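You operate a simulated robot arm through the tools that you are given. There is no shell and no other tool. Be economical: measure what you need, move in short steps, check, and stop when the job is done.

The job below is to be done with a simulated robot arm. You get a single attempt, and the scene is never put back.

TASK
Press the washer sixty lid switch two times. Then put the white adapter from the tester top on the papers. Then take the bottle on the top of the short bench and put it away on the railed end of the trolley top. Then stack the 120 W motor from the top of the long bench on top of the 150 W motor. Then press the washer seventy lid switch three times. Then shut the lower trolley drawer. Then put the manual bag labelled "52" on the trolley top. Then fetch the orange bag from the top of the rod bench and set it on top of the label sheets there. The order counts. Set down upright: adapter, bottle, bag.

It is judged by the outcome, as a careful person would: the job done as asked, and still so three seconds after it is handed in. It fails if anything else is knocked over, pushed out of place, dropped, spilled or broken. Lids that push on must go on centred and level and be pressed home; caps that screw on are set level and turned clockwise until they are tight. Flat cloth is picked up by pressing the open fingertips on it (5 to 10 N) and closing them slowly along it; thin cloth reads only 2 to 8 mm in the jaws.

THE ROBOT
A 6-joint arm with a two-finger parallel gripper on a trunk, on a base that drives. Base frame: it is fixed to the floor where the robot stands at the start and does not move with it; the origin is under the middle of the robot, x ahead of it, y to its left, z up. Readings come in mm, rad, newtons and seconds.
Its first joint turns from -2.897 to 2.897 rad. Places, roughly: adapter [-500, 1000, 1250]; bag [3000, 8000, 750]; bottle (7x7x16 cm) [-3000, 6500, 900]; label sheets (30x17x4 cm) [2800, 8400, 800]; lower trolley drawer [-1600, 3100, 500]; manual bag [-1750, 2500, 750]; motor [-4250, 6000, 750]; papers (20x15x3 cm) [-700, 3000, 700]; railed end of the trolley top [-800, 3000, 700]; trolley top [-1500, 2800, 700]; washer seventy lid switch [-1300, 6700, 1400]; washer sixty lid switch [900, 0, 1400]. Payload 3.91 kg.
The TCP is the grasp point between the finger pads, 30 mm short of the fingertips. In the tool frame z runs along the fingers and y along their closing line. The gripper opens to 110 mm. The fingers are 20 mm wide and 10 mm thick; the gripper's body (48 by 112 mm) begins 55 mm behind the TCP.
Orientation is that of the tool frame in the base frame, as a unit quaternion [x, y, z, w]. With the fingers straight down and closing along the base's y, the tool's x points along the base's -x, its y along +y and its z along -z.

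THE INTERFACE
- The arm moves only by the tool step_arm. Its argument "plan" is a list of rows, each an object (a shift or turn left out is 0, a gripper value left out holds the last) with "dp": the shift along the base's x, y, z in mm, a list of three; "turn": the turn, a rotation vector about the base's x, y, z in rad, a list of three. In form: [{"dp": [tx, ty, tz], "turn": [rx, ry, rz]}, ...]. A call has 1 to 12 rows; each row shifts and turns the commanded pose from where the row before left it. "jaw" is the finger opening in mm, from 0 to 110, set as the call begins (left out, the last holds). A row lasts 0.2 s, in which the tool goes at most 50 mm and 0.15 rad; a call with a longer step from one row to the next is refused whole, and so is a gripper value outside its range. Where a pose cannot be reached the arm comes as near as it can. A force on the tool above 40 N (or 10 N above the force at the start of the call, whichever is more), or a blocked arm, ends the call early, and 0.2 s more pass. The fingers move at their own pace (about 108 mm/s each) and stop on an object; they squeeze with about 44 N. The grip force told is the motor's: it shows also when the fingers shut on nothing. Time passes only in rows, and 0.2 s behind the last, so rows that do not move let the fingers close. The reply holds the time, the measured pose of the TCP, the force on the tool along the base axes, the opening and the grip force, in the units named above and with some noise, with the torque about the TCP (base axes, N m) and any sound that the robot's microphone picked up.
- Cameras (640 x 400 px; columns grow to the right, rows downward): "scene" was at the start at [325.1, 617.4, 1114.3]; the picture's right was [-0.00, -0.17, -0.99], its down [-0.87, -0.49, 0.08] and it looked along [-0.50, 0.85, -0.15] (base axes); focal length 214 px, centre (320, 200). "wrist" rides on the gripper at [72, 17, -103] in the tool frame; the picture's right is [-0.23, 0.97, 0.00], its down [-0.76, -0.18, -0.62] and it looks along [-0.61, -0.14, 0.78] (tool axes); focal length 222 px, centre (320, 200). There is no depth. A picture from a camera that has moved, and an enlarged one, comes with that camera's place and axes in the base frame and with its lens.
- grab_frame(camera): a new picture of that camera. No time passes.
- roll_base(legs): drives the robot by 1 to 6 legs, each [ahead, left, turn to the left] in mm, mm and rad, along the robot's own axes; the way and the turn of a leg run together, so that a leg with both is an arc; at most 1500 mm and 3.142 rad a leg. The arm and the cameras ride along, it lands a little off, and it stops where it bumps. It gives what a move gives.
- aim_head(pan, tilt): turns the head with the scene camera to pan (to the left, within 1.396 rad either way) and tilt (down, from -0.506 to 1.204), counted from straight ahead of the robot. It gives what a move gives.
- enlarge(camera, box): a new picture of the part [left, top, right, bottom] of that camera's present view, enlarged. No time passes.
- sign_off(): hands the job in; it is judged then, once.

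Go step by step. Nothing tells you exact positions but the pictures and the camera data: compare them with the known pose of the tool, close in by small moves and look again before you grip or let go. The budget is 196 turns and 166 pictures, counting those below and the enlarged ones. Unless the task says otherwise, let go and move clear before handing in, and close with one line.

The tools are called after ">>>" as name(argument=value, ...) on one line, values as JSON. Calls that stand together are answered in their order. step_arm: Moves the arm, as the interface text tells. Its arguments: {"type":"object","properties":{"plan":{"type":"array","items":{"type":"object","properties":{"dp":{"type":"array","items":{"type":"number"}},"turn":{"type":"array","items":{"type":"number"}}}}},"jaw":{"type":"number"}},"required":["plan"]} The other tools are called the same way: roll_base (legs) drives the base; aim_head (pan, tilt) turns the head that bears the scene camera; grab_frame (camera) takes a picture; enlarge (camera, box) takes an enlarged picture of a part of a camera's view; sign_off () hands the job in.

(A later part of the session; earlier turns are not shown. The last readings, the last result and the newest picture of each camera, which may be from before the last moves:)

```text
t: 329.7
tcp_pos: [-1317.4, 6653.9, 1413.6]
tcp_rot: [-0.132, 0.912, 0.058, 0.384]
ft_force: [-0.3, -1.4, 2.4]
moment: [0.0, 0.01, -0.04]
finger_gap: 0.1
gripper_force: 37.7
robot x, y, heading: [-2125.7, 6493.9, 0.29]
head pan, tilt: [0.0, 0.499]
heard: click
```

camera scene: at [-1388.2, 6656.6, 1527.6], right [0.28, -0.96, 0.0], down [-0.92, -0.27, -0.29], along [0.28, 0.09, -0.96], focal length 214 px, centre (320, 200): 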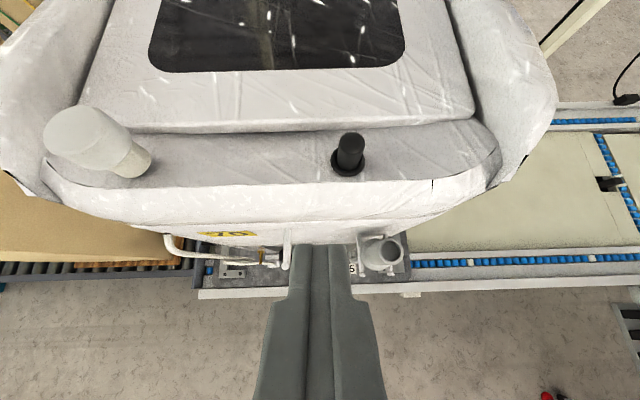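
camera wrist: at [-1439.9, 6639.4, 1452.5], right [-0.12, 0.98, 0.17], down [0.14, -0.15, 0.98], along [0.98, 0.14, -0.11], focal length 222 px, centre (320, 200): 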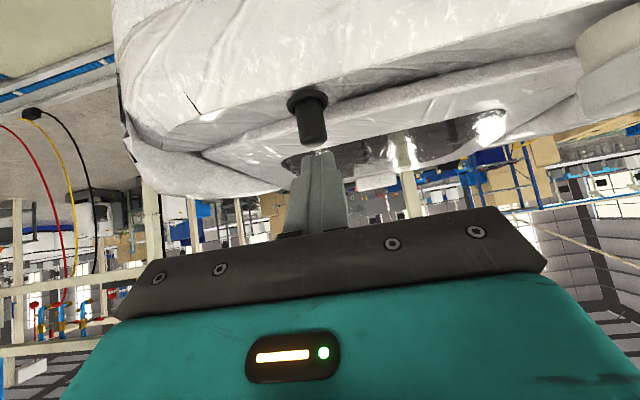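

Three clicks. I retract and drive back down the aisle towards the back side of the trolley for the drawer.

>>> step_arm(plan=[{"dp": [0, 0, 40]}, {"dp": [-43, -10, 5]}, {"dp": [-43, -10, 0]}, {"dp": [-43, -10, 0]}, {"dp": [-43, -10, 0]}, {"dp": [-43, -10, 0]}, {"dp": [-43, -10, 0]}, {"dp": [-43, -10, 0]}, {"dp": [-43, -10, 0]}, {"dp": [-43, -10, 0]}, {"dp": [-30, -10, 0]}])

>>> roll_base(legs=[[-51, -260, 0], [0, 0, 1.6], [-380, 252, 0], [-188, 546, 0], [-61, 515, 0], [-905, 352, 0]])

>>> aim_head(pan=-1.39, tilt=0.2)

>>> grab_frame(camera="scene")

```text
t: 332.1
tcp_pos: [-1735.2, 6554.2, 1457.8]
tcp_rot: [-0.13, 0.913, 0.057, 0.383]
ft_force: [1.1, -0.4, 0.0]
moment: [0.04, 0.06, 0.02]
finger_gap: 0.1
gripper_force: 37.8
robot x, y, heading: [-2128.7, 6499.6, 0.289]
head pan, tilt: [0.0, 0.499]
```

```text
t: 350.4
tcp_pos: [-3306.0, 4669.9, 1457.9]
tcp_rot: [0.746, -0.542, -0.315, -0.226]
ft_force: [0.3, 0.4, -0.6]
moment: [-0.04, -0.01, -0.03]
finger_gap: 0.1
gripper_force: 38.3
robot x, y, heading: [-3236.2, 4276.0, 1.882]
head pan, tilt: [0.0, 0.499]
```

```text
t: 351.9
tcp_pos: [-3305.9, 4670.0, 1457.6]
tcp_rot: [0.745, -0.542, -0.315, -0.227]
ft_force: [0.0, 0.1, 0.4]
moment: [-0.03, -0.02, 0.02]
finger_gap: 0.1
gripper_force: 38.3
robot x, y, heading: [-3237.1, 4277.0, 1.884]
head pan, tilt: [-1.389, 0.201]
```

```text
71 pictures are left
camera scene: at [-3214.5, 4680.2, 1602.1], right [0.39, -0.61, 0.69], down [0.03, -0.74, -0.68], along [0.92, 0.29, -0.27], focal length 214 px, centre (320, 200)
```

scene: 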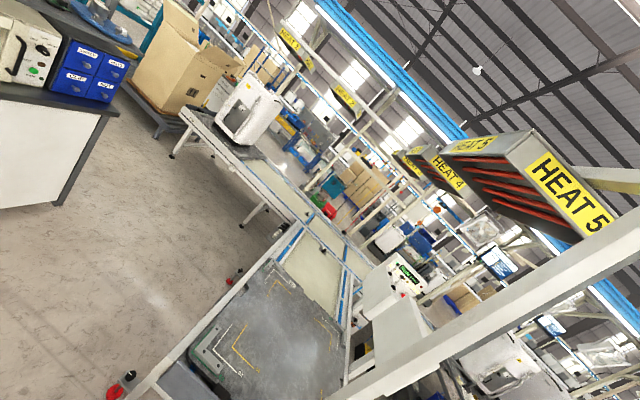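

>>> roll_base(legs=[[-839, -555, 0], [0, 0, -2.48]])

>>> aim_head(pan=0, tilt=-0.1)

>>> grab_frame(camera="scene")

```text
t: 363.1
tcp_pos: [-2150.3, 3382.6, 1458.2]
tcp_rot: [0.277, 0.879, -0.115, 0.371]
ft_force: [-0.1, 0.1, 0.2]
moment: [0.01, 0.0, 0.0]
finger_gap: 0.0
gripper_force: 37.5
robot x, y, heading: [-2443.5, 3655.6, -0.61]
head pan, tilt: [-1.389, 0.201]
```

```text
t: 364.6
tcp_pos: [-2150.4, 3383.3, 1457.3]
tcp_rot: [0.277, 0.879, -0.114, 0.371]
ft_force: [-0.4, 0.0, 0.0]
moment: [0.01, 0.01, 0.02]
finger_gap: 0.0
gripper_force: 37.9
robot x, y, heading: [-2445.9, 3654.6, -0.611]
head pan, tilt: [0.0, -0.099]
```

```text
70 pictures are left
camera scene: at [-2109.0, 3350.4, 1573.0], right [-0.57, -0.82, 0.0], down [-0.51, 0.36, -0.78], along [0.64, -0.45, -0.62], focal length 214 px, centre (320, 200)
```

scene: 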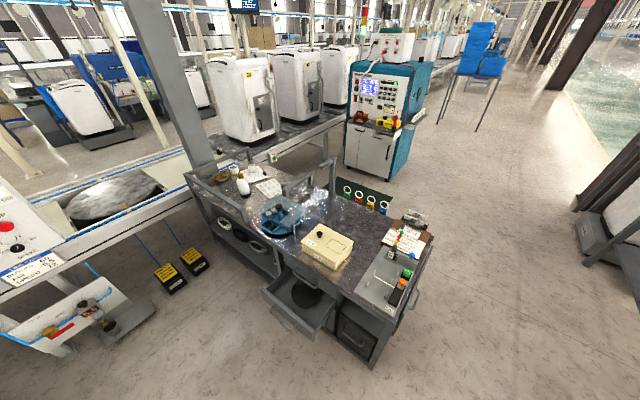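

>>> enlarge(camera="scene", box=[230, 220, 440, 370])

```text
2.67 times, centred on (335, 295) of scene
camera zoom: at [-2109.0, 3350.4, 1573.0], right [-0.57, -0.82, 0.0], down [-0.51, 0.36, -0.78], along [0.64, -0.45, -0.62], focal length 572 px, centre (280, -53)
```

zoom: 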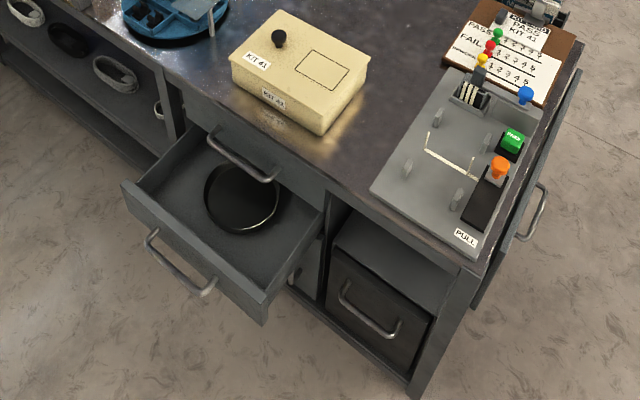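

The lower drawer is open about 150 mm at the trolley's back, front near [-1640, 3217]. I drive to face it.

>>> roll_base(legs=[[390, 470, 0], [0, 0, -0.637]])

>>> aim_head(pan=0, tilt=0.1)

>>> grab_frame(camera="scene")

```text
t: 365.7
tcp_pos: [-2119.5, 3392.4, 1457.3]
tcp_rot: [0.266, 0.882, -0.109, 0.373]
ft_force: [0.1, 0.0, -0.3]
moment: [0.01, -0.01, 0.0]
finger_gap: 0.0
gripper_force: 37.8
robot x, y, heading: [-2417.2, 3659.2, -0.583]
head pan, tilt: [0.0, -0.099]
stopped in leg 1: the robot was blocked; the commanded pose is now the measured one
```

```text
t: 366.4
tcp_pos: [-2119.1, 3392.1, 1457.3]
tcp_rot: [0.265, 0.883, -0.109, 0.372]
ft_force: [-0.4, 1.5, 0.0]
moment: [-0.02, -0.01, -0.04]
finger_gap: 0.3
gripper_force: 37.4
robot x, y, heading: [-2419.6, 3656.9, -0.58]
head pan, tilt: [0.0, 0.099]
```

```text
68 pictures are left
camera scene: at [-2083.5, 3365.6, 1556.6], right [-0.55, -0.84, 0.0], down [-0.64, 0.42, -0.64], along [0.54, -0.35, -0.77], focal length 214 px, centre (320, 200)
```

scene: 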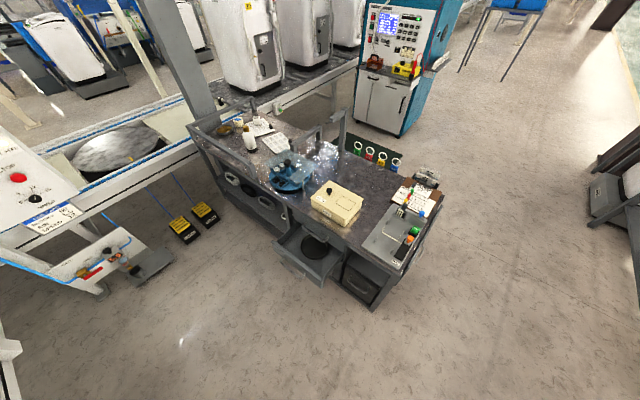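

Blocked on the left. I look there.

>>> aim_head(pan=1.3, tilt=0.6)

>>> grab_frame(camera="scene")

```text
t: 367.9
tcp_pos: [-2118.6, 3392.5, 1457.2]
tcp_rot: [0.266, 0.882, -0.109, 0.373]
ft_force: [-0.7, -0.5, -0.2]
moment: [-0.03, 0.0, 0.0]
finger_gap: 0.0
gripper_force: 37.9
robot x, y, heading: [-2416.8, 3654.0, -0.581]
head pan, tilt: [1.3, 0.6]
```

```text
67 pictures are left
camera scene: at [-2104.5, 3481.3, 1571.6], right [0.43, -0.6, -0.67], down [-0.87, -0.08, -0.49], along [0.24, 0.8, -0.56], focal length 214 px, centre (320, 200)
```

scene: 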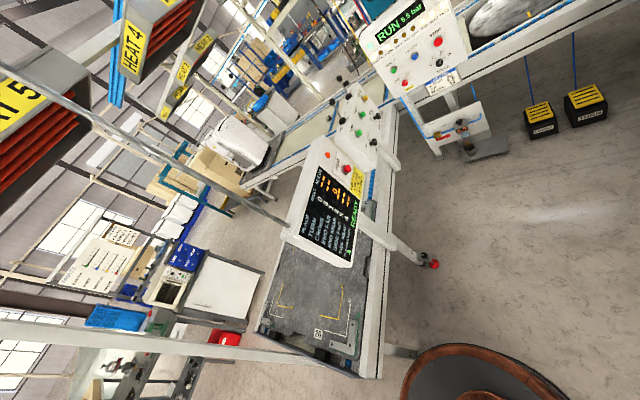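

The conveyor's corner is close behind-left. I go around it: down first, then along.

>>> roll_base(legs=[[169, -135, 0], [316, 447, 0], [0, 0, -0.667]])

>>> aim_head(pan=0, tilt=0.4)

>>> grab_frame(camera="scene")

```text
t: 374.1
tcp_pos: [-1778.5, 3261.0, 1457.2]
tcp_rot: [0.542, 0.745, -0.226, 0.315]
ft_force: [-0.5, -0.6, 0.1]
moment: [0.0, -0.04, -0.01]
finger_gap: 0.1
gripper_force: 38.2
robot x, y, heading: [-1848.4, 3654.1, -1.253]
head pan, tilt: [1.3, 0.6]
```

```text
t: 375.6
tcp_pos: [-1776.0, 3261.5, 1457.7]
tcp_rot: [0.541, 0.746, -0.226, 0.316]
ft_force: [0.0, -0.5, -0.5]
moment: [0.02, 0.02, 0.0]
finger_gap: 0.0
gripper_force: 38.1
robot x, y, heading: [-1848.5, 3657.3, -1.255]
head pan, tilt: [0.0, 0.4]
```

```text
66 pictures are left
camera scene: at [-1770.7, 3236.1, 1536.1], right [-0.95, -0.31, 0.0], down [-0.28, 0.88, -0.39], along [0.12, -0.37, -0.92], focal length 214 px, centre (320, 200)
```

scene: 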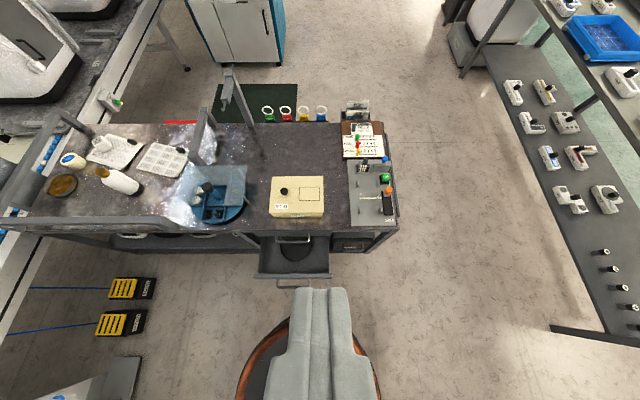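

>>> enlarge(camera="scene", box=[235, 220, 355, 300])

```text
5.00 times, centred on (295, 260) of scene
camera zoom: at [-1770.7, 3236.1, 1536.1], right [-0.95, -0.31, 0.0], down [-0.28, 0.88, -0.39], along [0.12, -0.37, -0.92], focal length 1072 px, centre (445, -100)
```

zoom: 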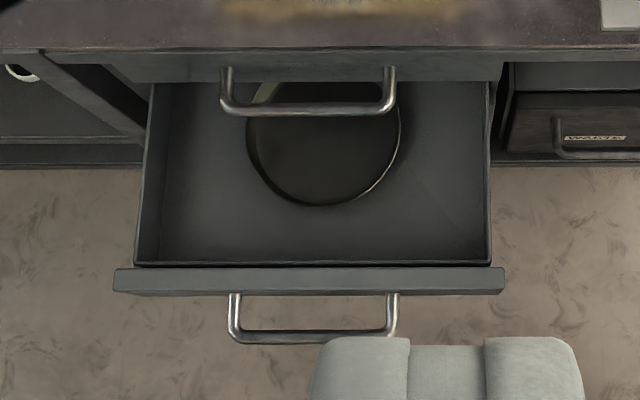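

Its handle spans the middle; I will push right of the handle. Directly facing it the arm would be cramped, so I stand off to the left side of it.

>>> roll_base(legs=[[40, -382, 0], [0, 0, 0.305]])

>>> aim_head(pan=0, tilt=0.8)

```text
t: 378.9
tcp_pos: [-2014.2, 3144.4, 1456.8]
tcp_rot: [0.428, 0.816, -0.178, 0.345]
ft_force: [1.0, 0.5, 0.2]
moment: [-0.02, 0.04, -0.01]
finger_gap: 0.0
gripper_force: 38.4
robot x, y, heading: [-2192.8, 3500.3, -0.965]
head pan, tilt: [0.0, 0.4]
```

```text
t: 379.8
tcp_pos: [-2013.0, 3144.1, 1456.7]
tcp_rot: [0.428, 0.816, -0.179, 0.345]
ft_force: [-0.5, -1.1, -0.1]
moment: [0.02, 0.0, 0.02]
finger_gap: 0.0
gripper_force: 37.6
robot x, y, heading: [-2195.0, 3498.8, -0.966]
head pan, tilt: [0.0, 0.799]
```

>>> step_arm(plan=[{"dp": [22, 12.7, -35]}, {"dp": [22, 12.7, -35]}, {"dp": [22, 12.7, -35]}, {"dp": [22, 12.7, -35]}, {"dp": [22, 12.7, -35]}, {"dp": [22, 12.7, -35]}, {"dp": [22, 12.7, -35]}, {"dp": [22, 12.7, -35]}, {"dp": [22, 12.7, -35]}, {"dp": [22, 12.7, -35]}])

>>> step_arm(plan=[{"dp": [0, 0, -48]}, {"dp": [0, 0, -48]}, {"dp": [0, 0, -48]}, {"dp": [0, 0, -48]}, {"dp": [0, 0, -48]}, {"dp": [0, 0, -48]}, {"dp": [0, 0, -48]}, {"dp": [0, 0, -48]}, {"dp": [0, 0, -48]}, {"dp": [0, 0, -48]}, {"dp": [0, 0, -48]}, {"dp": [0, 0, -20]}])

>>> grab_frame(camera="scene")

>>> grab_frame(camera="wrist")

```text
t: 382.0
tcp_pos: [-1792.9, 3268.6, 1107.2]
tcp_rot: [0.428, 0.816, -0.179, 0.345]
ft_force: [-1.2, 0.5, 0.0]
moment: [0.02, 0.01, 0.03]
finger_gap: 0.0
gripper_force: 38.2
robot x, y, heading: [-2195.8, 3502.1, -0.963]
head pan, tilt: [0.0, 0.799]
```

```text
t: 384.6
tcp_pos: [-1688.5, 3247.8, 629.3]
tcp_rot: [0.428, 0.816, -0.178, 0.344]
ft_force: [0.1, -0.4, -0.4]
moment: [0.01, 0.0, -0.01]
finger_gap: 0.1
gripper_force: 37.7
out of reach, approached as far as the arm can: row 7, 8, 9, 10, 11, 12
robot x, y, heading: [-2194.7, 3498.7, -0.964]
head pan, tilt: [0.0, 0.799]
```

```text
64 pictures are left
camera scene: at [-1694.7, 3252.4, 690.6], right [-0.82, -0.57, 0.0], down [-0.57, 0.82, 0.0], along [0.0, 0.01, -1.0], focal length 214 px, centre (320, 200)
```

scene: 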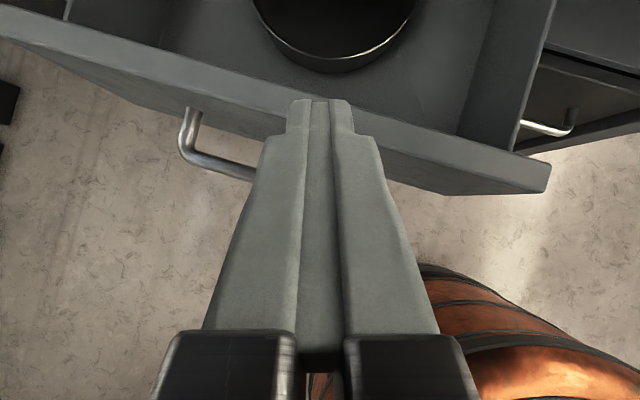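

```text
63 pictures are left
camera wrist: at [-1746.0, 3360.2, 648.4], right [0.89, 0.42, 0.17], down [-0.1, -0.18, 0.98], along [0.44, -0.89, -0.11], focal length 222 px, centre (320, 200)
```

wrist: 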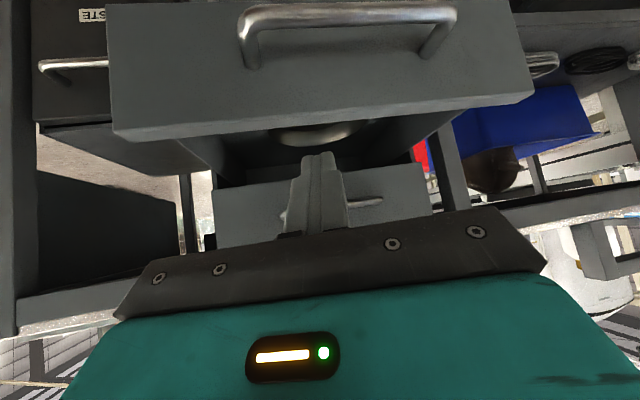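

The arm cannot get that low so close in. I rise, back the base off to the left, and try with a longer reach.

>>> step_arm(plan=[{"dp": [0, 0, 40]}, {"dp": [0, 10, 45]}, {"dp": [-5, 15, 45]}, {"dp": [-10, 10, 45]}, {"dp": [-10, 10, 45]}, {"dp": [-10, 10, 45]}])

>>> roll_base(legs=[[-30, -253, 0]])

```text
t: 386.0
tcp_pos: [-1723.2, 3304.7, 894.2]
tcp_rot: [0.427, 0.817, -0.177, 0.344]
ft_force: [-0.2, -0.2, 0.2]
moment: [-0.02, 0.02, -0.05]
finger_gap: 0.2
gripper_force: 37.9
robot x, y, heading: [-2192.6, 3501.0, -0.967]
head pan, tilt: [0.0, 0.799]
```

```text
t: 387.9
tcp_pos: [-1950.9, 3183.4, 894.4]
tcp_rot: [0.427, 0.816, -0.179, 0.346]
ft_force: [0.9, -0.4, -0.5]
moment: [-0.01, -0.02, 0.01]
finger_gap: 0.3
gripper_force: 37.7
robot x, y, heading: [-2422.3, 3377.6, -0.959]
head pan, tilt: [0.0, 0.799]
```

>>> step_arm(plan=[{"dp": [38, 26, 0]}, {"dp": [38, 26, 0]}, {"dp": [38, 26, 0]}, {"dp": [38, 26, 0]}, {"dp": [0, 0, -42]}, {"dp": [0, 0, -42]}, {"dp": [0, 0, -42]}, {"dp": [0, 0, -42]}, {"dp": [0, 0, -42]}, {"dp": [0, 0, -42]}, {"dp": [0, 0, -42]}, {"dp": [0, 0, -42]}])

>>> grab_frame(camera="scene")

>>> grab_frame(camera="wrist")

```text
t: 390.5
tcp_pos: [-1800.1, 3287.6, 556.1]
tcp_rot: [0.427, 0.816, -0.178, 0.345]
ft_force: [0.0, -0.1, -1.2]
moment: [0.0, 0.04, -0.01]
finger_gap: 0.3
gripper_force: 37.6
robot x, y, heading: [-2423.8, 3378.2, -0.966]
head pan, tilt: [0.0, 0.799]
```

```text
62 pictures are left
camera scene: at [-1806.4, 3292.2, 617.1], right [-0.82, -0.57, -0.01], down [-0.57, 0.82, 0.0], along [0.0, 0.0, -1.0], focal length 214 px, centre (320, 200)
```

scene: 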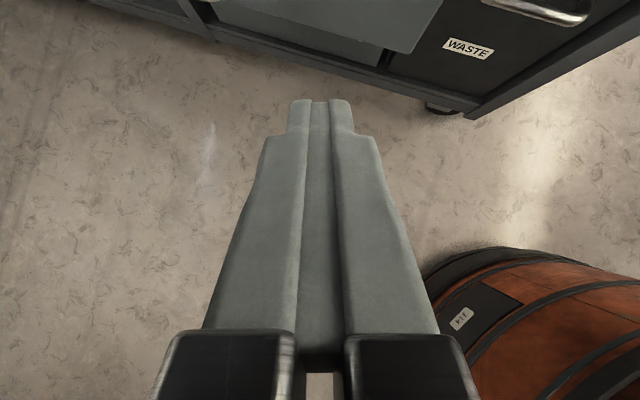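

```text
61 pictures are left
camera wrist: at [-1857.9, 3399.8, 574.7], right [0.89, 0.43, 0.17], down [-0.1, -0.18, 0.98], along [0.45, -0.89, -0.11], focal length 222 px, centre (320, 200)
```

wrist: 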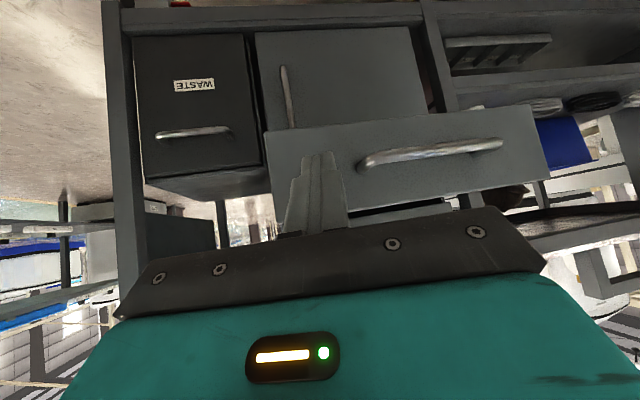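

The tip faces the drawer's panel right of its handle. I push along the drawer's travel.

>>> step_arm(plan=[{"dp": [4.7, -14.2, 0]}, {"dp": [4.7, -14.2, 0]}, {"dp": [4.7, -14.2, 0]}, {"dp": [4.7, -14.2, 0]}, {"dp": [4.7, -14.2, 0]}, {"dp": [4.7, -14.2, 0]}, {"dp": [4.7, -14.2, 0]}, {"dp": [4.7, -14.2, 0]}, {"dp": [4.7, -14.2, 0]}, {"dp": [4.7, -14.2, 0]}, {"dp": [4.7, -14.2, 0]}, {"dp": [4.7, -14.2, 0]}])

>>> grab_frame(camera="wrist")

```text
t: 393.1
tcp_pos: [-1743.6, 3116.0, 558.0]
tcp_rot: [0.426, 0.817, -0.179, 0.345]
ft_force: [-0.8, 0.4, -0.1]
moment: [0.02, 0.03, 0.0]
finger_gap: 0.0
gripper_force: 37.7
robot x, y, heading: [-2426.1, 3377.5, -0.962]
head pan, tilt: [0.0, 0.799]
```

```text
60 pictures are left
camera wrist: at [-1801.2, 3227.8, 576.2], right [0.89, 0.43, 0.17], down [-0.1, -0.17, 0.98], along [0.45, -0.89, -0.11], focal length 222 px, centre (320, 200)
```

wrist: 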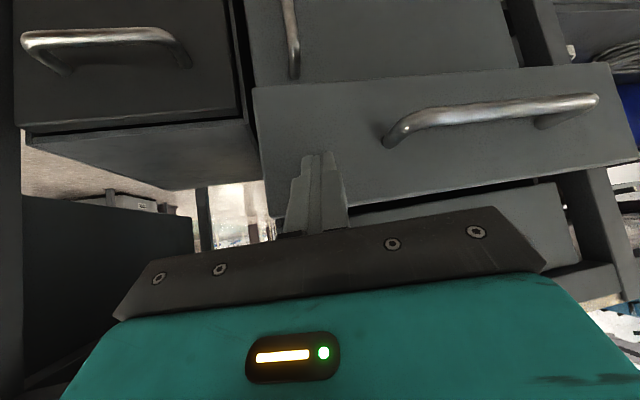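

>>> step_arm(plan=[{"dp": [4, -12, 0]}, {"dp": [4, -12, 0]}, {"dp": [4, -12, 0]}, {"dp": [3, -9, 0]}, {"dp": [2, -6, 0]}, {"dp": [2, -6, 0]}, {"dp": [2, -6, 0]}, {"dp": [2, -6, 0]}])

>>> grab_frame(camera="wrist")

```text
t: 394.9
tcp_pos: [-1721.3, 3048.0, 557.8]
tcp_rot: [0.426, 0.817, -0.177, 0.345]
ft_force: [-9.3, 10.6, 2.1]
moment: [0.09, 0.12, -0.15]
finger_gap: 0.0
gripper_force: 37.9
robot x, y, heading: [-2422.7, 3379.1, -0.964]
head pan, tilt: [0.0, 0.799]
```

```text
59 pictures are left
camera wrist: at [-1778.8, 3160.1, 576.7], right [0.89, 0.43, 0.17], down [-0.1, -0.18, 0.98], along [0.45, -0.89, -0.11], focal length 222 px, centre (320, 200)
```

wrist: 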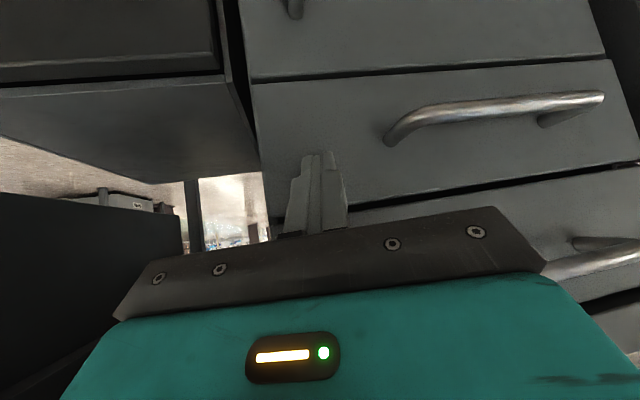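

Nearly flush and resistance rises; a little more to seat it.

>>> step_arm(plan=[{"dp": [1, -3, 0]}, {"dp": [1, -3, 0]}, {"dp": [1, -3, 0]}])

```text
t: 395.3
tcp_pos: [-1720.7, 3047.7, 556.8]
tcp_rot: [0.427, 0.818, -0.177, 0.344]
ft_force: [-6.7, 8.6, 8.3]
moment: [-0.08, 0.04, -0.13]
finger_gap: 0.0
gripper_force: 38.0
robot x, y, heading: [-2422.9, 3375.4, -0.96]
head pan, tilt: [0.0, 0.799]
stopped in row 2: the force on the tool passed its limit at 47 N (the readings are from after the stop); the commanded pose is now the measured one
```

Fully shut. I back off, rise, and check it.

>>> step_arm(plan=[{"dp": [-5, 15, 0]}, {"dp": [-10, 30, 0]}, {"dp": [-15, 40, 0]}, {"dp": [-15, 45, 0]}, {"dp": [0, 0, 45]}, {"dp": [0, 0, 45]}, {"dp": [0, 0, 45]}, {"dp": [0, 0, 45]}, {"dp": [0, 0, 45]}, {"dp": [0, 0, 45]}, {"dp": [0, 0, 45]}, {"dp": [0, 0, 45]}])

>>> step_arm(plan=[{"dp": [-25, 0, 42]}, {"dp": [-25, 0, 42]}, {"dp": [-25, 0, 42]}, {"dp": [-25, 0, 42]}, {"dp": [-25, 0, 42]}, {"dp": [-25, 0, 42]}, {"dp": [-25, 0, 42]}, {"dp": [-25, 0, 42]}, {"dp": [-25, 0, 42]}, {"dp": [-25, 0, 42]}])

>>> aim_head(pan=0.3, tilt=0.3)

>>> grab_frame(camera="scene")

```text
t: 397.9
tcp_pos: [-1762.9, 3176.2, 917.4]
tcp_rot: [0.426, 0.818, -0.177, 0.344]
ft_force: [0.5, 0.5, -0.2]
moment: [-0.03, 0.04, -0.03]
finger_gap: 0.1
gripper_force: 37.9
robot x, y, heading: [-2421.5, 3377.1, -0.954]
head pan, tilt: [0.0, 0.799]
```

```text
t: 400.1
tcp_pos: [-2014.4, 3177.5, 1335.3]
tcp_rot: [0.427, 0.818, -0.177, 0.344]
ft_force: [1.0, 0.2, -0.4]
moment: [-0.01, 0.04, -0.05]
finger_gap: 0.0
gripper_force: 37.3
robot x, y, heading: [-2424.0, 3378.6, -0.956]
head pan, tilt: [0.0, 0.799]
```

```text
t: 401.0
tcp_pos: [-2013.7, 3178.5, 1336.1]
tcp_rot: [0.426, 0.818, -0.177, 0.344]
ft_force: [0.2, 0.8, -0.1]
moment: [-0.03, -0.03, 0.0]
finger_gap: 0.0
gripper_force: 38.1
robot x, y, heading: [-2429.1, 3373.6, -0.961]
head pan, tilt: [0.3, 0.3]
```

```text
58 pictures are left
camera scene: at [-1976.1, 3167.8, 1422.8], right [-0.66, -0.72, -0.21], down [-0.57, 0.66, -0.48], along [0.49, -0.2, -0.85], focal length 214 px, centre (320, 200)
```

scene: 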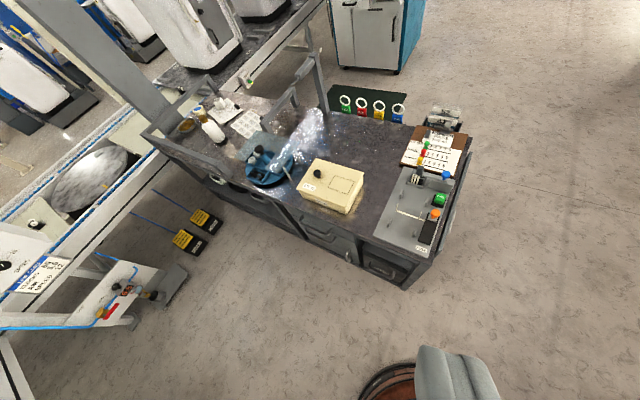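

The drawer is shut. Next is the manual bag "52" at the trolley's front-left holder; I drive round to the front.

>>> roll_base(legs=[[458, -347, 0], [0, 0, 2.828], [-823, 45, 0], [-353, -466, 0]])

>>> aim_head(pan=0, tilt=0)

>>> grab_frame(camera="scene")

```text
t: 417.9
tcp_pos: [-2025.4, 2106.0, 1336.4]
tcp_rot: [0.736, -0.555, -0.31, -0.231]
ft_force: [-0.2, -0.1, -0.8]
moment: [-0.01, 0.01, 0.01]
finger_gap: 0.0
gripper_force: 37.8
robot x, y, heading: [-1701.0, 1781.9, 1.852]
head pan, tilt: [0.3, 0.3]
```

```text
t: 418.7
tcp_pos: [-2025.2, 2105.8, 1335.2]
tcp_rot: [0.737, -0.555, -0.31, -0.231]
ft_force: [0.8, 0.7, 0.4]
moment: [0.02, -0.01, -0.01]
finger_gap: 0.0
gripper_force: 37.7
robot x, y, heading: [-1703.9, 1779.6, 1.854]
head pan, tilt: [0.0, 0.0]
```

```text
57 pictures are left
camera scene: at [-2038.8, 2149.2, 1442.2], right [0.96, 0.28, 0.0], down [0.19, -0.67, -0.71], along [-0.2, 0.68, -0.7], focal length 214 px, centre (320, 200)
```

scene: 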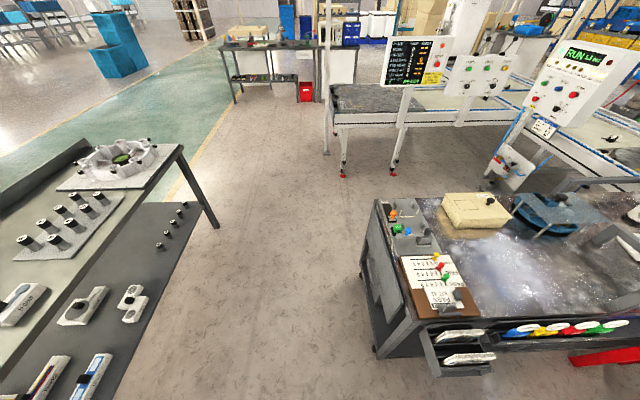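

>>> step_arm(plan=[{"dp": [38, 10, -19]}, {"dp": [38, 10, -19]}, {"dp": [38, 10, -19]}, {"dp": [38, 10, -19]}, {"dp": [38, 10, -19]}, {"dp": [38, 10, -19]}, {"dp": [38, 10, -19]}, {"dp": [38, 10, -19]}])

>>> aim_head(pan=0, tilt=0.25)

>>> grab_frame(camera="scene")

```text
t: 420.5
tcp_pos: [-1720.2, 2186.9, 1184.6]
tcp_rot: [0.736, -0.555, -0.311, -0.233]
ft_force: [1.1, -0.5, 0.1]
moment: [0.01, 0.08, 0.03]
finger_gap: 0.0
gripper_force: 37.8
robot x, y, heading: [-1704.9, 1784.3, 1.852]
head pan, tilt: [0.0, 0.0]
```

```text
t: 421.2
tcp_pos: [-1722.3, 2189.1, 1184.8]
tcp_rot: [0.737, -0.554, -0.31, -0.231]
ft_force: [0.1, 0.0, -0.6]
moment: [0.01, -0.01, -0.01]
finger_gap: 0.0
gripper_force: 37.5
robot x, y, heading: [-1700.9, 1783.5, 1.853]
head pan, tilt: [0.0, 0.25]
```

```text
56 pictures are left
camera scene: at [-1732.6, 2218.7, 1272.4], right [0.96, 0.28, 0.0], down [0.24, -0.82, -0.52], along [-0.15, 0.5, -0.85], focal length 214 px, centre (320, 200)
```

scene: 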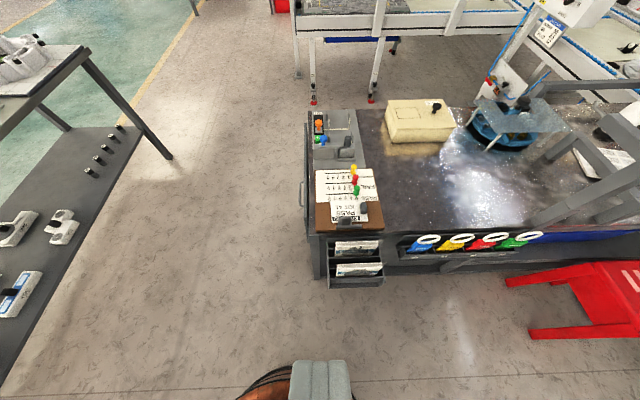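

>>> enlarge(camera="scene", box=[300, 200, 420, 300])

```text
4.00 times, centred on (360, 250) of scene
camera zoom: at [-1732.6, 2218.7, 1272.4], right [0.96, 0.28, 0.0], down [0.24, -0.82, -0.52], along [-0.15, 0.5, -0.85], focal length 858 px, centre (160, 0)
```

zoom: 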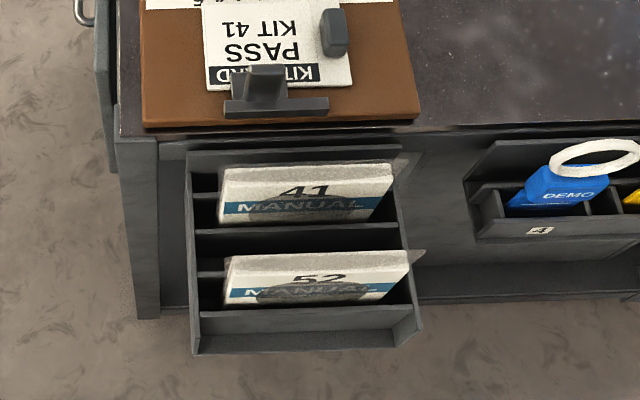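

Bags stand in slotted holder; 52 is the front one, ~130 mm wide, ~15 mm thick, top near z≈715 at about [-1677, 2385]. I turn the tool straight down with closing line across the bag's thickness.

>>> step_arm(plan=[{"dp": [3.7, 16, -18], "turn": [-0.1258, -0.0365, 0]}, {"dp": [3.7, 16, -18], "turn": [-0.1258, -0.0365, 0]}, {"dp": [3.7, 16, -18], "turn": [-0.1258, -0.0365, 0]}, {"dp": [3.7, 16, -18], "turn": [-0.1258, -0.0365, 0]}, {"dp": [3.7, 16, -18], "turn": [-0.1258, -0.0365, 0]}, {"dp": [3.7, 16, -18], "turn": [-0.1258, -0.0365, 0]}, {"dp": [3.7, 16, -18], "turn": [0, 0, 0.1428]}, {"dp": [3.7, 16, -18], "turn": [0, 0, 0.1428]}, {"dp": [3.7, 16, -18], "turn": [0, 0, 0.1428]}, {"dp": [3.7, 16, -18], "turn": [0, 0, 0.1428]}, {"dp": [3.7, 16, -18], "turn": [0, 0, 0.1428]}, {"dp": [3.7, 16, -18], "turn": [0, 0, 0.1428]}], jaw=60)

>>> step_arm(plan=[{"dp": [0, 0, 0], "turn": [0, 0, 0.1428]}, {"dp": [0, 0, 0], "turn": [0, 0, 0.1428]}, {"dp": [0, 0, 0], "turn": [0, 0, 0.1428]}, {"dp": [0, 0, 0], "turn": [0, 0, 0.1428]}, {"dp": [0, 0, 0], "turn": [0, 0, 0.1428]}])

>>> grab_frame(camera="scene")

>>> grab_frame(camera="wrist")

```text
t: 423.8
tcp_pos: [-1677.2, 2377.6, 966.7]
tcp_rot: [0.976, -0.216, -0.004, 0.0]
ft_force: [-0.5, 0.2, -0.1]
moment: [0.02, 0.0, -0.02]
finger_gap: 60.0
gripper_force: 0.1
robot x, y, heading: [-1705.4, 1784.1, 1.852]
head pan, tilt: [0.0, 0.25]
```

```text
t: 425.0
tcp_pos: [-1676.7, 2377.0, 968.5]
tcp_rot: [0.99, 0.138, -0.004, 0.001]
ft_force: [0.9, 1.1, 0.0]
moment: [-0.01, 0.0, -0.03]
finger_gap: 60.0
gripper_force: 0.1
robot x, y, heading: [-1701.4, 1782.4, 1.855]
head pan, tilt: [0.0, 0.25]
```

```text
54 pictures are left
camera scene: at [-1760.8, 2350.8, 1004.4], right [-0.28, 0.96, 0.0], down [0.93, 0.27, 0.24], along [0.23, 0.06, -0.97], focal length 214 px, centre (320, 200)
```

scene: 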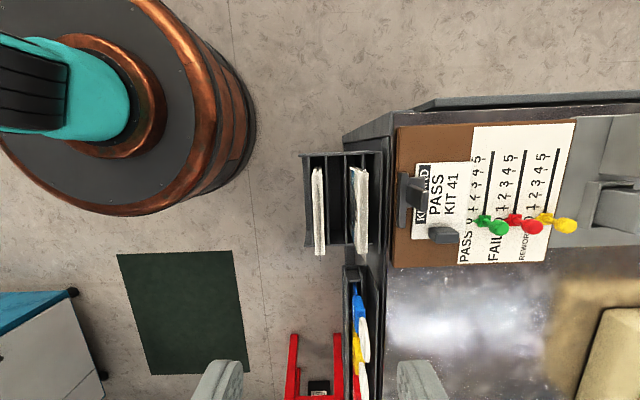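

```text
53 pictures are left
camera wrist: at [-1601.8, 2381.6, 1068.5], right [0.05, -1.0, 0.0], down [-0.78, -0.04, 0.63], along [-0.63, -0.03, -0.78], focal length 222 px, centre (320, 200)
```

wrist: 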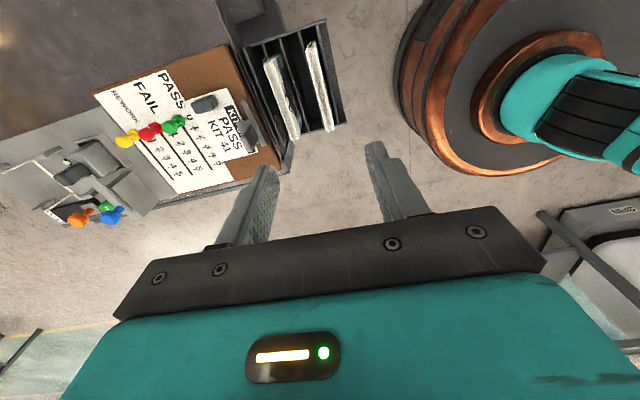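

The bag 52 sits right in the fingers' mid-plane. I narrow the jaws and descend partway to check heights.

>>> step_arm(plan=[{"dp": [3, 0, -40]}, {"dp": [0, 0, -40]}, {"dp": [0, 0, -40]}, {"dp": [0, 0, -40]}, {"dp": [0, 0, -30]}, {"dp": [0, 0, -18]}], jaw=46)

>>> grab_frame(camera="wrist")

>>> grab_frame(camera="scene")

```text
t: 426.4
tcp_pos: [-1674.6, 2376.9, 759.4]
tcp_rot: [0.99, 0.139, -0.005, 0.002]
ft_force: [-0.2, 0.4, 1.2]
moment: [-0.02, 0.0, -0.04]
finger_gap: 45.9
gripper_force: 0.1
robot x, y, heading: [-1704.3, 1784.4, 1.848]
head pan, tilt: [0.0, 0.25]
```

```text
52 pictures are left
camera wrist: at [-1600.2, 2381.2, 861.8], right [0.05, -1.0, 0.0], down [-0.78, -0.04, 0.63], along [-0.63, -0.03, -0.78], focal length 222 px, centre (320, 200)
```

wrist: 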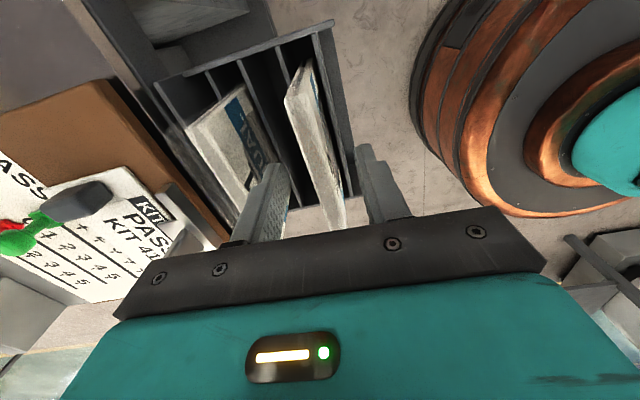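

```text
51 pictures are left
camera scene: at [-1759.3, 2350.7, 797.7], right [-0.27, 0.96, 0.0], down [0.93, 0.27, 0.24], along [0.23, 0.06, -0.97], focal length 214 px, centre (320, 200)
```

scene: 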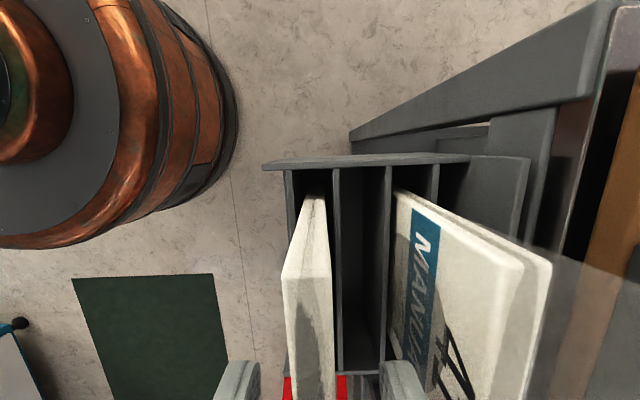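

>>> step_arm(plan=[{"dp": [0, 0, -15]}, {"dp": [0, 0, -10]}, {"dp": [0, 0, -10]}, {"dp": [0, 0, -8]}, {"dp": [0, 0, -8]}, {"dp": [0, 0, -5]}])

>>> grab_frame(camera="wrist")

>>> grab_frame(camera="scene")

```text
t: 427.5
tcp_pos: [-1675.7, 2377.6, 723.1]
tcp_rot: [0.99, 0.138, -0.004, -0.004]
ft_force: [-2.2, -1.6, 20.4]
moment: [-0.35, 1.12, 0.01]
finger_gap: 46.1
gripper_force: 0.0
robot x, y, heading: [-1702.2, 1782.9, 1.853]
head pan, tilt: [0.0, 0.25]
stopped in row 5: the force on the tool passed its limit at 54 N (the readings are from after the stop); the commanded pose is now the measured one
```

```text
50 pictures are left
camera wrist: at [-1600.2, 2382.0, 823.8], right [0.05, -1.0, 0.0], down [-0.78, -0.04, 0.63], along [-0.63, -0.03, -0.78], focal length 222 px, centre (320, 200)
```

wrist: 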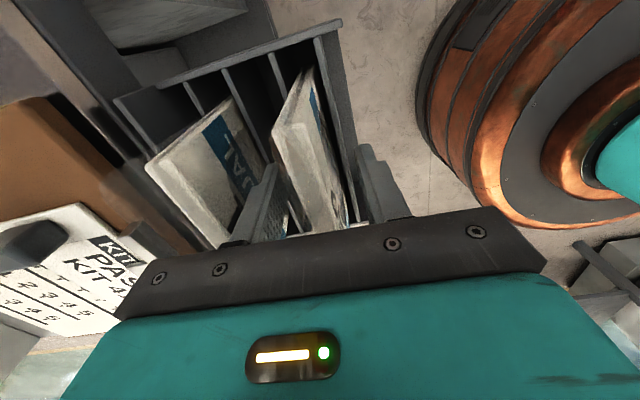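

```text
49 pictures are left
camera scene: at [-1759.1, 2352.0, 759.6], right [-0.27, 0.96, 0.0], down [0.93, 0.26, 0.24], along [0.23, 0.07, -0.97], focal length 214 px, centre (320, 200)
```

scene: 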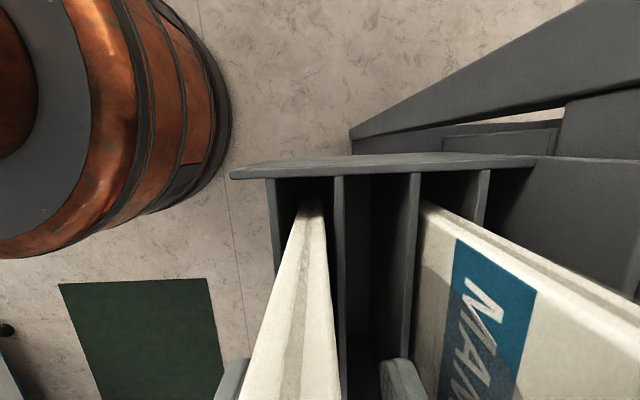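

The camera head touched the bag's corner. I rise, swing the head aside, and descend again.

>>> step_arm(plan=[{"dp": [0, 0, 15]}, {"dp": [0, 0, 25]}])

>>> aim_head(pan=1.39, tilt=0)

>>> step_arm(plan=[{"dp": [0, 0, -15]}, {"dp": [0, 0, -15]}, {"dp": [0, 0, -12]}, {"dp": [0, 0, -10]}, {"dp": [0, 0, -8]}, {"dp": [0, 0, -5]}])

>>> grab_frame(camera="wrist")

```text
t: 428.1
tcp_pos: [-1674.8, 2380.2, 760.6]
tcp_rot: [0.99, 0.138, -0.005, -0.001]
ft_force: [-0.1, 0.7, 1.1]
moment: [-0.02, -0.01, 0.0]
finger_gap: 46.1
gripper_force: 0.1
robot x, y, heading: [-1702.2, 1785.2, 1.852]
head pan, tilt: [0.0, 0.25]
```

```text
t: 429.6
tcp_pos: [-1674.4, 2380.2, 760.7]
tcp_rot: [0.99, 0.138, -0.004, -0.001]
ft_force: [0.4, 0.7, 0.2]
moment: [0.01, 0.01, -0.03]
finger_gap: 46.0
gripper_force: 0.0
robot x, y, heading: [-1702.1, 1785.1, 1.851]
head pan, tilt: [1.389, 0.0]
```

```text
t: 430.6
tcp_pos: [-1676.2, 2380.8, 716.5]
tcp_rot: [0.99, 0.138, -0.003, -0.006]
ft_force: [-1.0, -2.3, 19.3]
moment: [0.0, -0.26, -0.04]
finger_gap: 46.0
gripper_force: 0.1
robot x, y, heading: [-1699.0, 1783.7, 1.85]
head pan, tilt: [1.389, 0.0]
stopped in row 4: the force on the tool passed its limit at 59 N (the readings are from after the stop); the commanded pose is now the measured one
```

```text
48 pictures are left
camera wrist: at [-1600.2, 2383.2, 817.1], right [0.05, -1.0, -0.01], down [-0.78, -0.04, 0.63], along [-0.63, -0.02, -0.78], focal length 222 px, centre (320, 200)
```

wrist: 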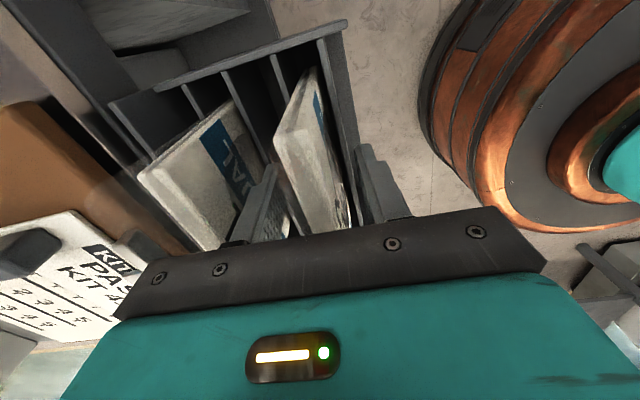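

Contact is centred: the palm meets the bag's top (so its top is ≈768). I rise 6 mm and close on it.

>>> step_arm(plan=[{"dp": [0, 0, 8]}, {"dp": [0, 0, 0]}])

>>> step_arm(plan=[{"dp": [0, 0, 0]}, {"dp": [0, 0, 0]}, {"dp": [0, 0, 0]}, {"dp": [0, 0, 0]}], jaw=0)

>>> grab_frame(camera="wrist")

```text
t: 431.2
tcp_pos: [-1674.6, 2380.1, 721.7]
tcp_rot: [0.99, 0.138, -0.003, -0.005]
ft_force: [0.3, 0.3, -0.3]
moment: [0.0, 0.0, 0.0]
finger_gap: 45.9
gripper_force: 0.0
robot x, y, heading: [-1704.2, 1780.7, 1.854]
head pan, tilt: [1.389, 0.0]
```

```text
t: 432.2
tcp_pos: [-1674.7, 2380.0, 721.6]
tcp_rot: [0.99, 0.139, -0.003, -0.003]
ft_force: [6.9, -22.6, -4.4]
moment: [-1.74, -0.6, 0.95]
finger_gap: 16.4
gripper_force: 44.2
robot x, y, heading: [-1703.2, 1782.1, 1.852]
head pan, tilt: [1.389, 0.0]
```

```text
47 pictures are left
camera wrist: at [-1599.0, 2382.5, 823.4], right [0.05, -1.0, -0.01], down [-0.78, -0.04, 0.63], along [-0.63, -0.02, -0.78], focal length 222 px, centre (320, 200)
```

wrist: 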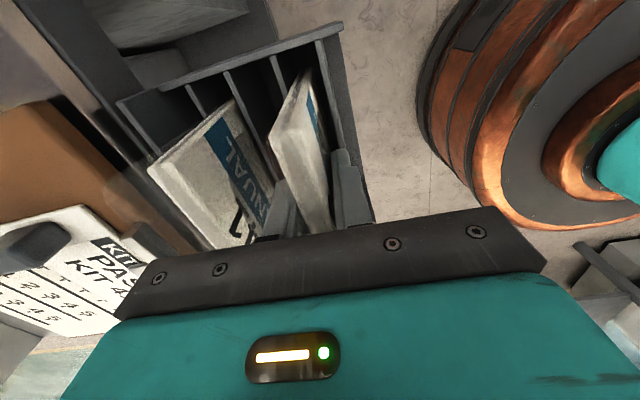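

Bag gripped (16 mm). I relieve the side force by shifting 3 mm and lift straight up.

>>> step_arm(plan=[{"dp": [0.8, -2.5, 0]}, {"dp": [0, 0, 3]}, {"dp": [0, 0, 6]}, {"dp": [0, 0, 12]}, {"dp": [0, 0, 20]}, {"dp": [0, 0, 25]}, {"dp": [0, 0, 30]}, {"dp": [0, 0, 30]}, {"dp": [0, 0, 30]}, {"dp": [0, 0, 30]}, {"dp": [0, 0, 30]}, {"dp": [0, 0, 30]}])

>>> aim_head(pan=1.0, tilt=0.3)

>>> grab_frame(camera="wrist")

>>> grab_frame(camera="scene")

```text
t: 434.8
tcp_pos: [-1673.1, 2379.3, 968.1]
tcp_rot: [0.99, 0.138, -0.004, -0.005]
ft_force: [0.2, -0.5, -1.0]
moment: [-0.04, -0.02, -0.04]
finger_gap: 15.7
gripper_force: 44.0
robot x, y, heading: [-1701.0, 1784.8, 1.853]
head pan, tilt: [1.389, 0.0]
```

```text
t: 435.6
tcp_pos: [-1672.4, 2378.6, 967.5]
tcp_rot: [0.99, 0.138, -0.003, -0.005]
ft_force: [-0.5, 1.2, -0.9]
moment: [-0.01, 0.02, 0.01]
finger_gap: 15.6
gripper_force: 44.3
robot x, y, heading: [-1702.8, 1786.1, 1.853]
head pan, tilt: [1.0, 0.3]
```

```text
46 pictures are left
camera wrist: at [-1598.4, 2381.8, 1069.6], right [0.05, -1.0, -0.01], down [-0.78, -0.04, 0.63], along [-0.63, -0.02, -0.78], focal length 222 px, centre (320, 200)
```

wrist: 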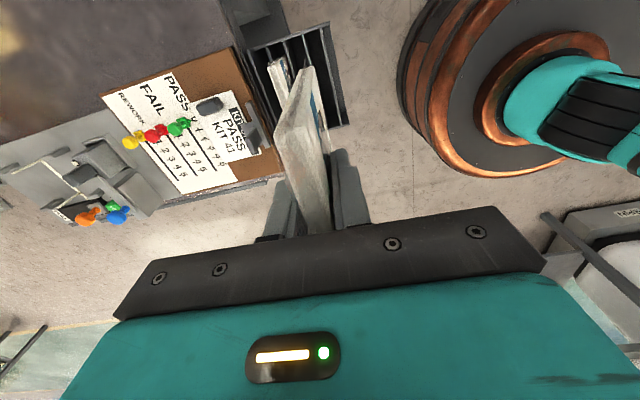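

```text
45 pictures are left
camera scene: at [-1731.2, 2277.5, 1047.3], right [-0.15, 0.53, -0.84], down [0.85, 0.5, 0.16], along [0.5, -0.69, -0.53], focal length 214 px, centre (320, 200)
```

scene: 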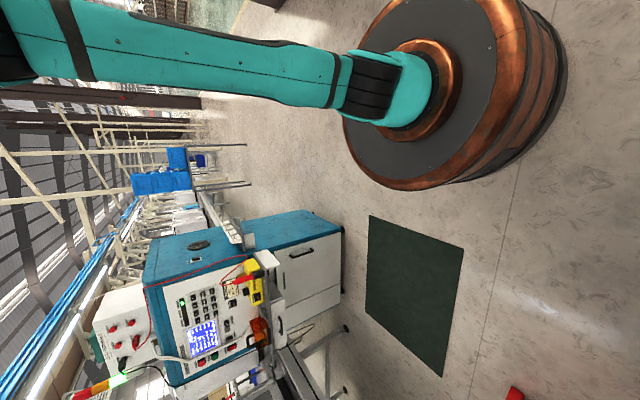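

Bag 52 is out, 41 undisturbed. I will lay it on the free area of the trolley top around [-1480, 2680]: shift the base right, then tilt the tool forward so the bag lies nearly flat.

>>> aim_head(pan=-1.39, tilt=0.0)

>>> roll_base(legs=[[-6, -238, 0]])

>>> step_arm(plan=[{"dp": [-3, 14, 0], "turn": [0.1364, 0.0387, 0]}, {"dp": [-3, 14, 0], "turn": [0.1364, 0.0387, 0]}, {"dp": [-3, 14, 0], "turn": [0.1364, 0.0387, 0]}, {"dp": [-3, 14, 0], "turn": [0.1364, 0.0387, 0]}, {"dp": [-3, 14, 0], "turn": [0.1364, 0.0387, 0]}, {"dp": [-3, 14, 0], "turn": [0.1364, 0.0387, 0]}, {"dp": [-3, 14, 0], "turn": [0.1364, 0.0387, 0]}, {"dp": [-3, 14, 0], "turn": [0.1364, 0.0387, 0]}])

>>> aim_head(pan=-0.7, tilt=0.0)

>>> grab_frame(camera="scene")

>>> grab_frame(camera="wrist")

```text
t: 437.8
tcp_pos: [-1673.3, 2379.3, 968.0]
tcp_rot: [0.99, 0.138, -0.004, -0.005]
ft_force: [-0.5, 1.0, -1.1]
moment: [-0.03, 0.01, 0.01]
finger_gap: 15.5
gripper_force: 43.8
robot x, y, heading: [-1702.5, 1786.3, 1.851]
head pan, tilt: [-1.389, 0.0]
```

```text
t: 439.6
tcp_pos: [-1440.6, 2439.7, 968.0]
tcp_rot: [0.99, 0.138, -0.004, -0.005]
ft_force: [-0.2, 0.8, -0.8]
moment: [-0.01, 0.0, -0.01]
finger_gap: 15.6
gripper_force: 44.0
robot x, y, heading: [-1469.9, 1843.0, 1.851]
head pan, tilt: [-1.389, 0.0]
```

```text
t: 441.4
tcp_pos: [-1463.4, 2547.2, 969.7]
tcp_rot: [0.848, 0.117, -0.073, -0.512]
ft_force: [-0.2, -0.2, -0.6]
moment: [0.0, -0.03, 0.03]
finger_gap: 15.6
gripper_force: 43.9
out of reach, approached as far as the arm can: row 8
robot x, y, heading: [-1472.2, 1844.4, 1.849]
head pan, tilt: [-1.389, 0.0]
```

```text
t: 442.5
tcp_pos: [-1463.9, 2547.1, 970.6]
tcp_rot: [0.848, 0.117, -0.074, -0.512]
ft_force: [0.2, 0.0, -1.2]
moment: [0.02, -0.05, 0.0]
finger_gap: 15.8
gripper_force: 44.1
robot x, y, heading: [-1468.2, 1842.5, 1.849]
head pan, tilt: [-0.7, 0.0]
```

```text
44 pictures are left
camera scene: at [-1562.8, 2488.7, 1050.6], right [0.06, -0.21, 0.98], down [0.96, 0.27, 0.0], along [-0.27, 0.94, 0.22], focal length 214 px, centre (320, 200)
```

scene: 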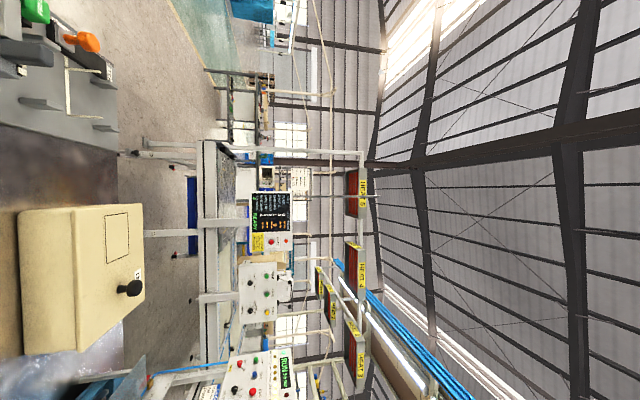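

```text
43 pictures are left
camera wrist: at [-1367.1, 2472.1, 1001.7], right [-0.1, -0.5, -0.86], down [-0.6, -0.66, 0.45], along [-0.79, 0.56, -0.24], focal length 222 px, centre (320, 200)
```

wrist: 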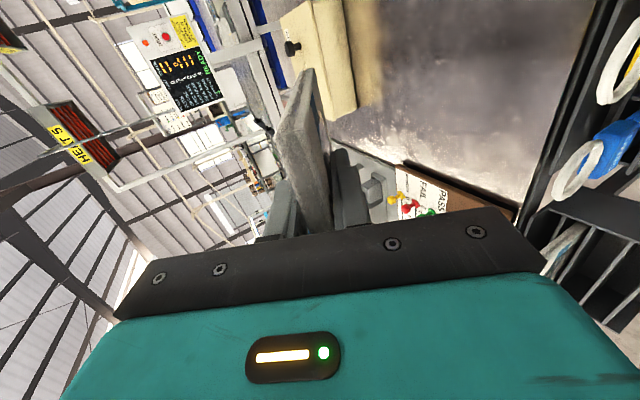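

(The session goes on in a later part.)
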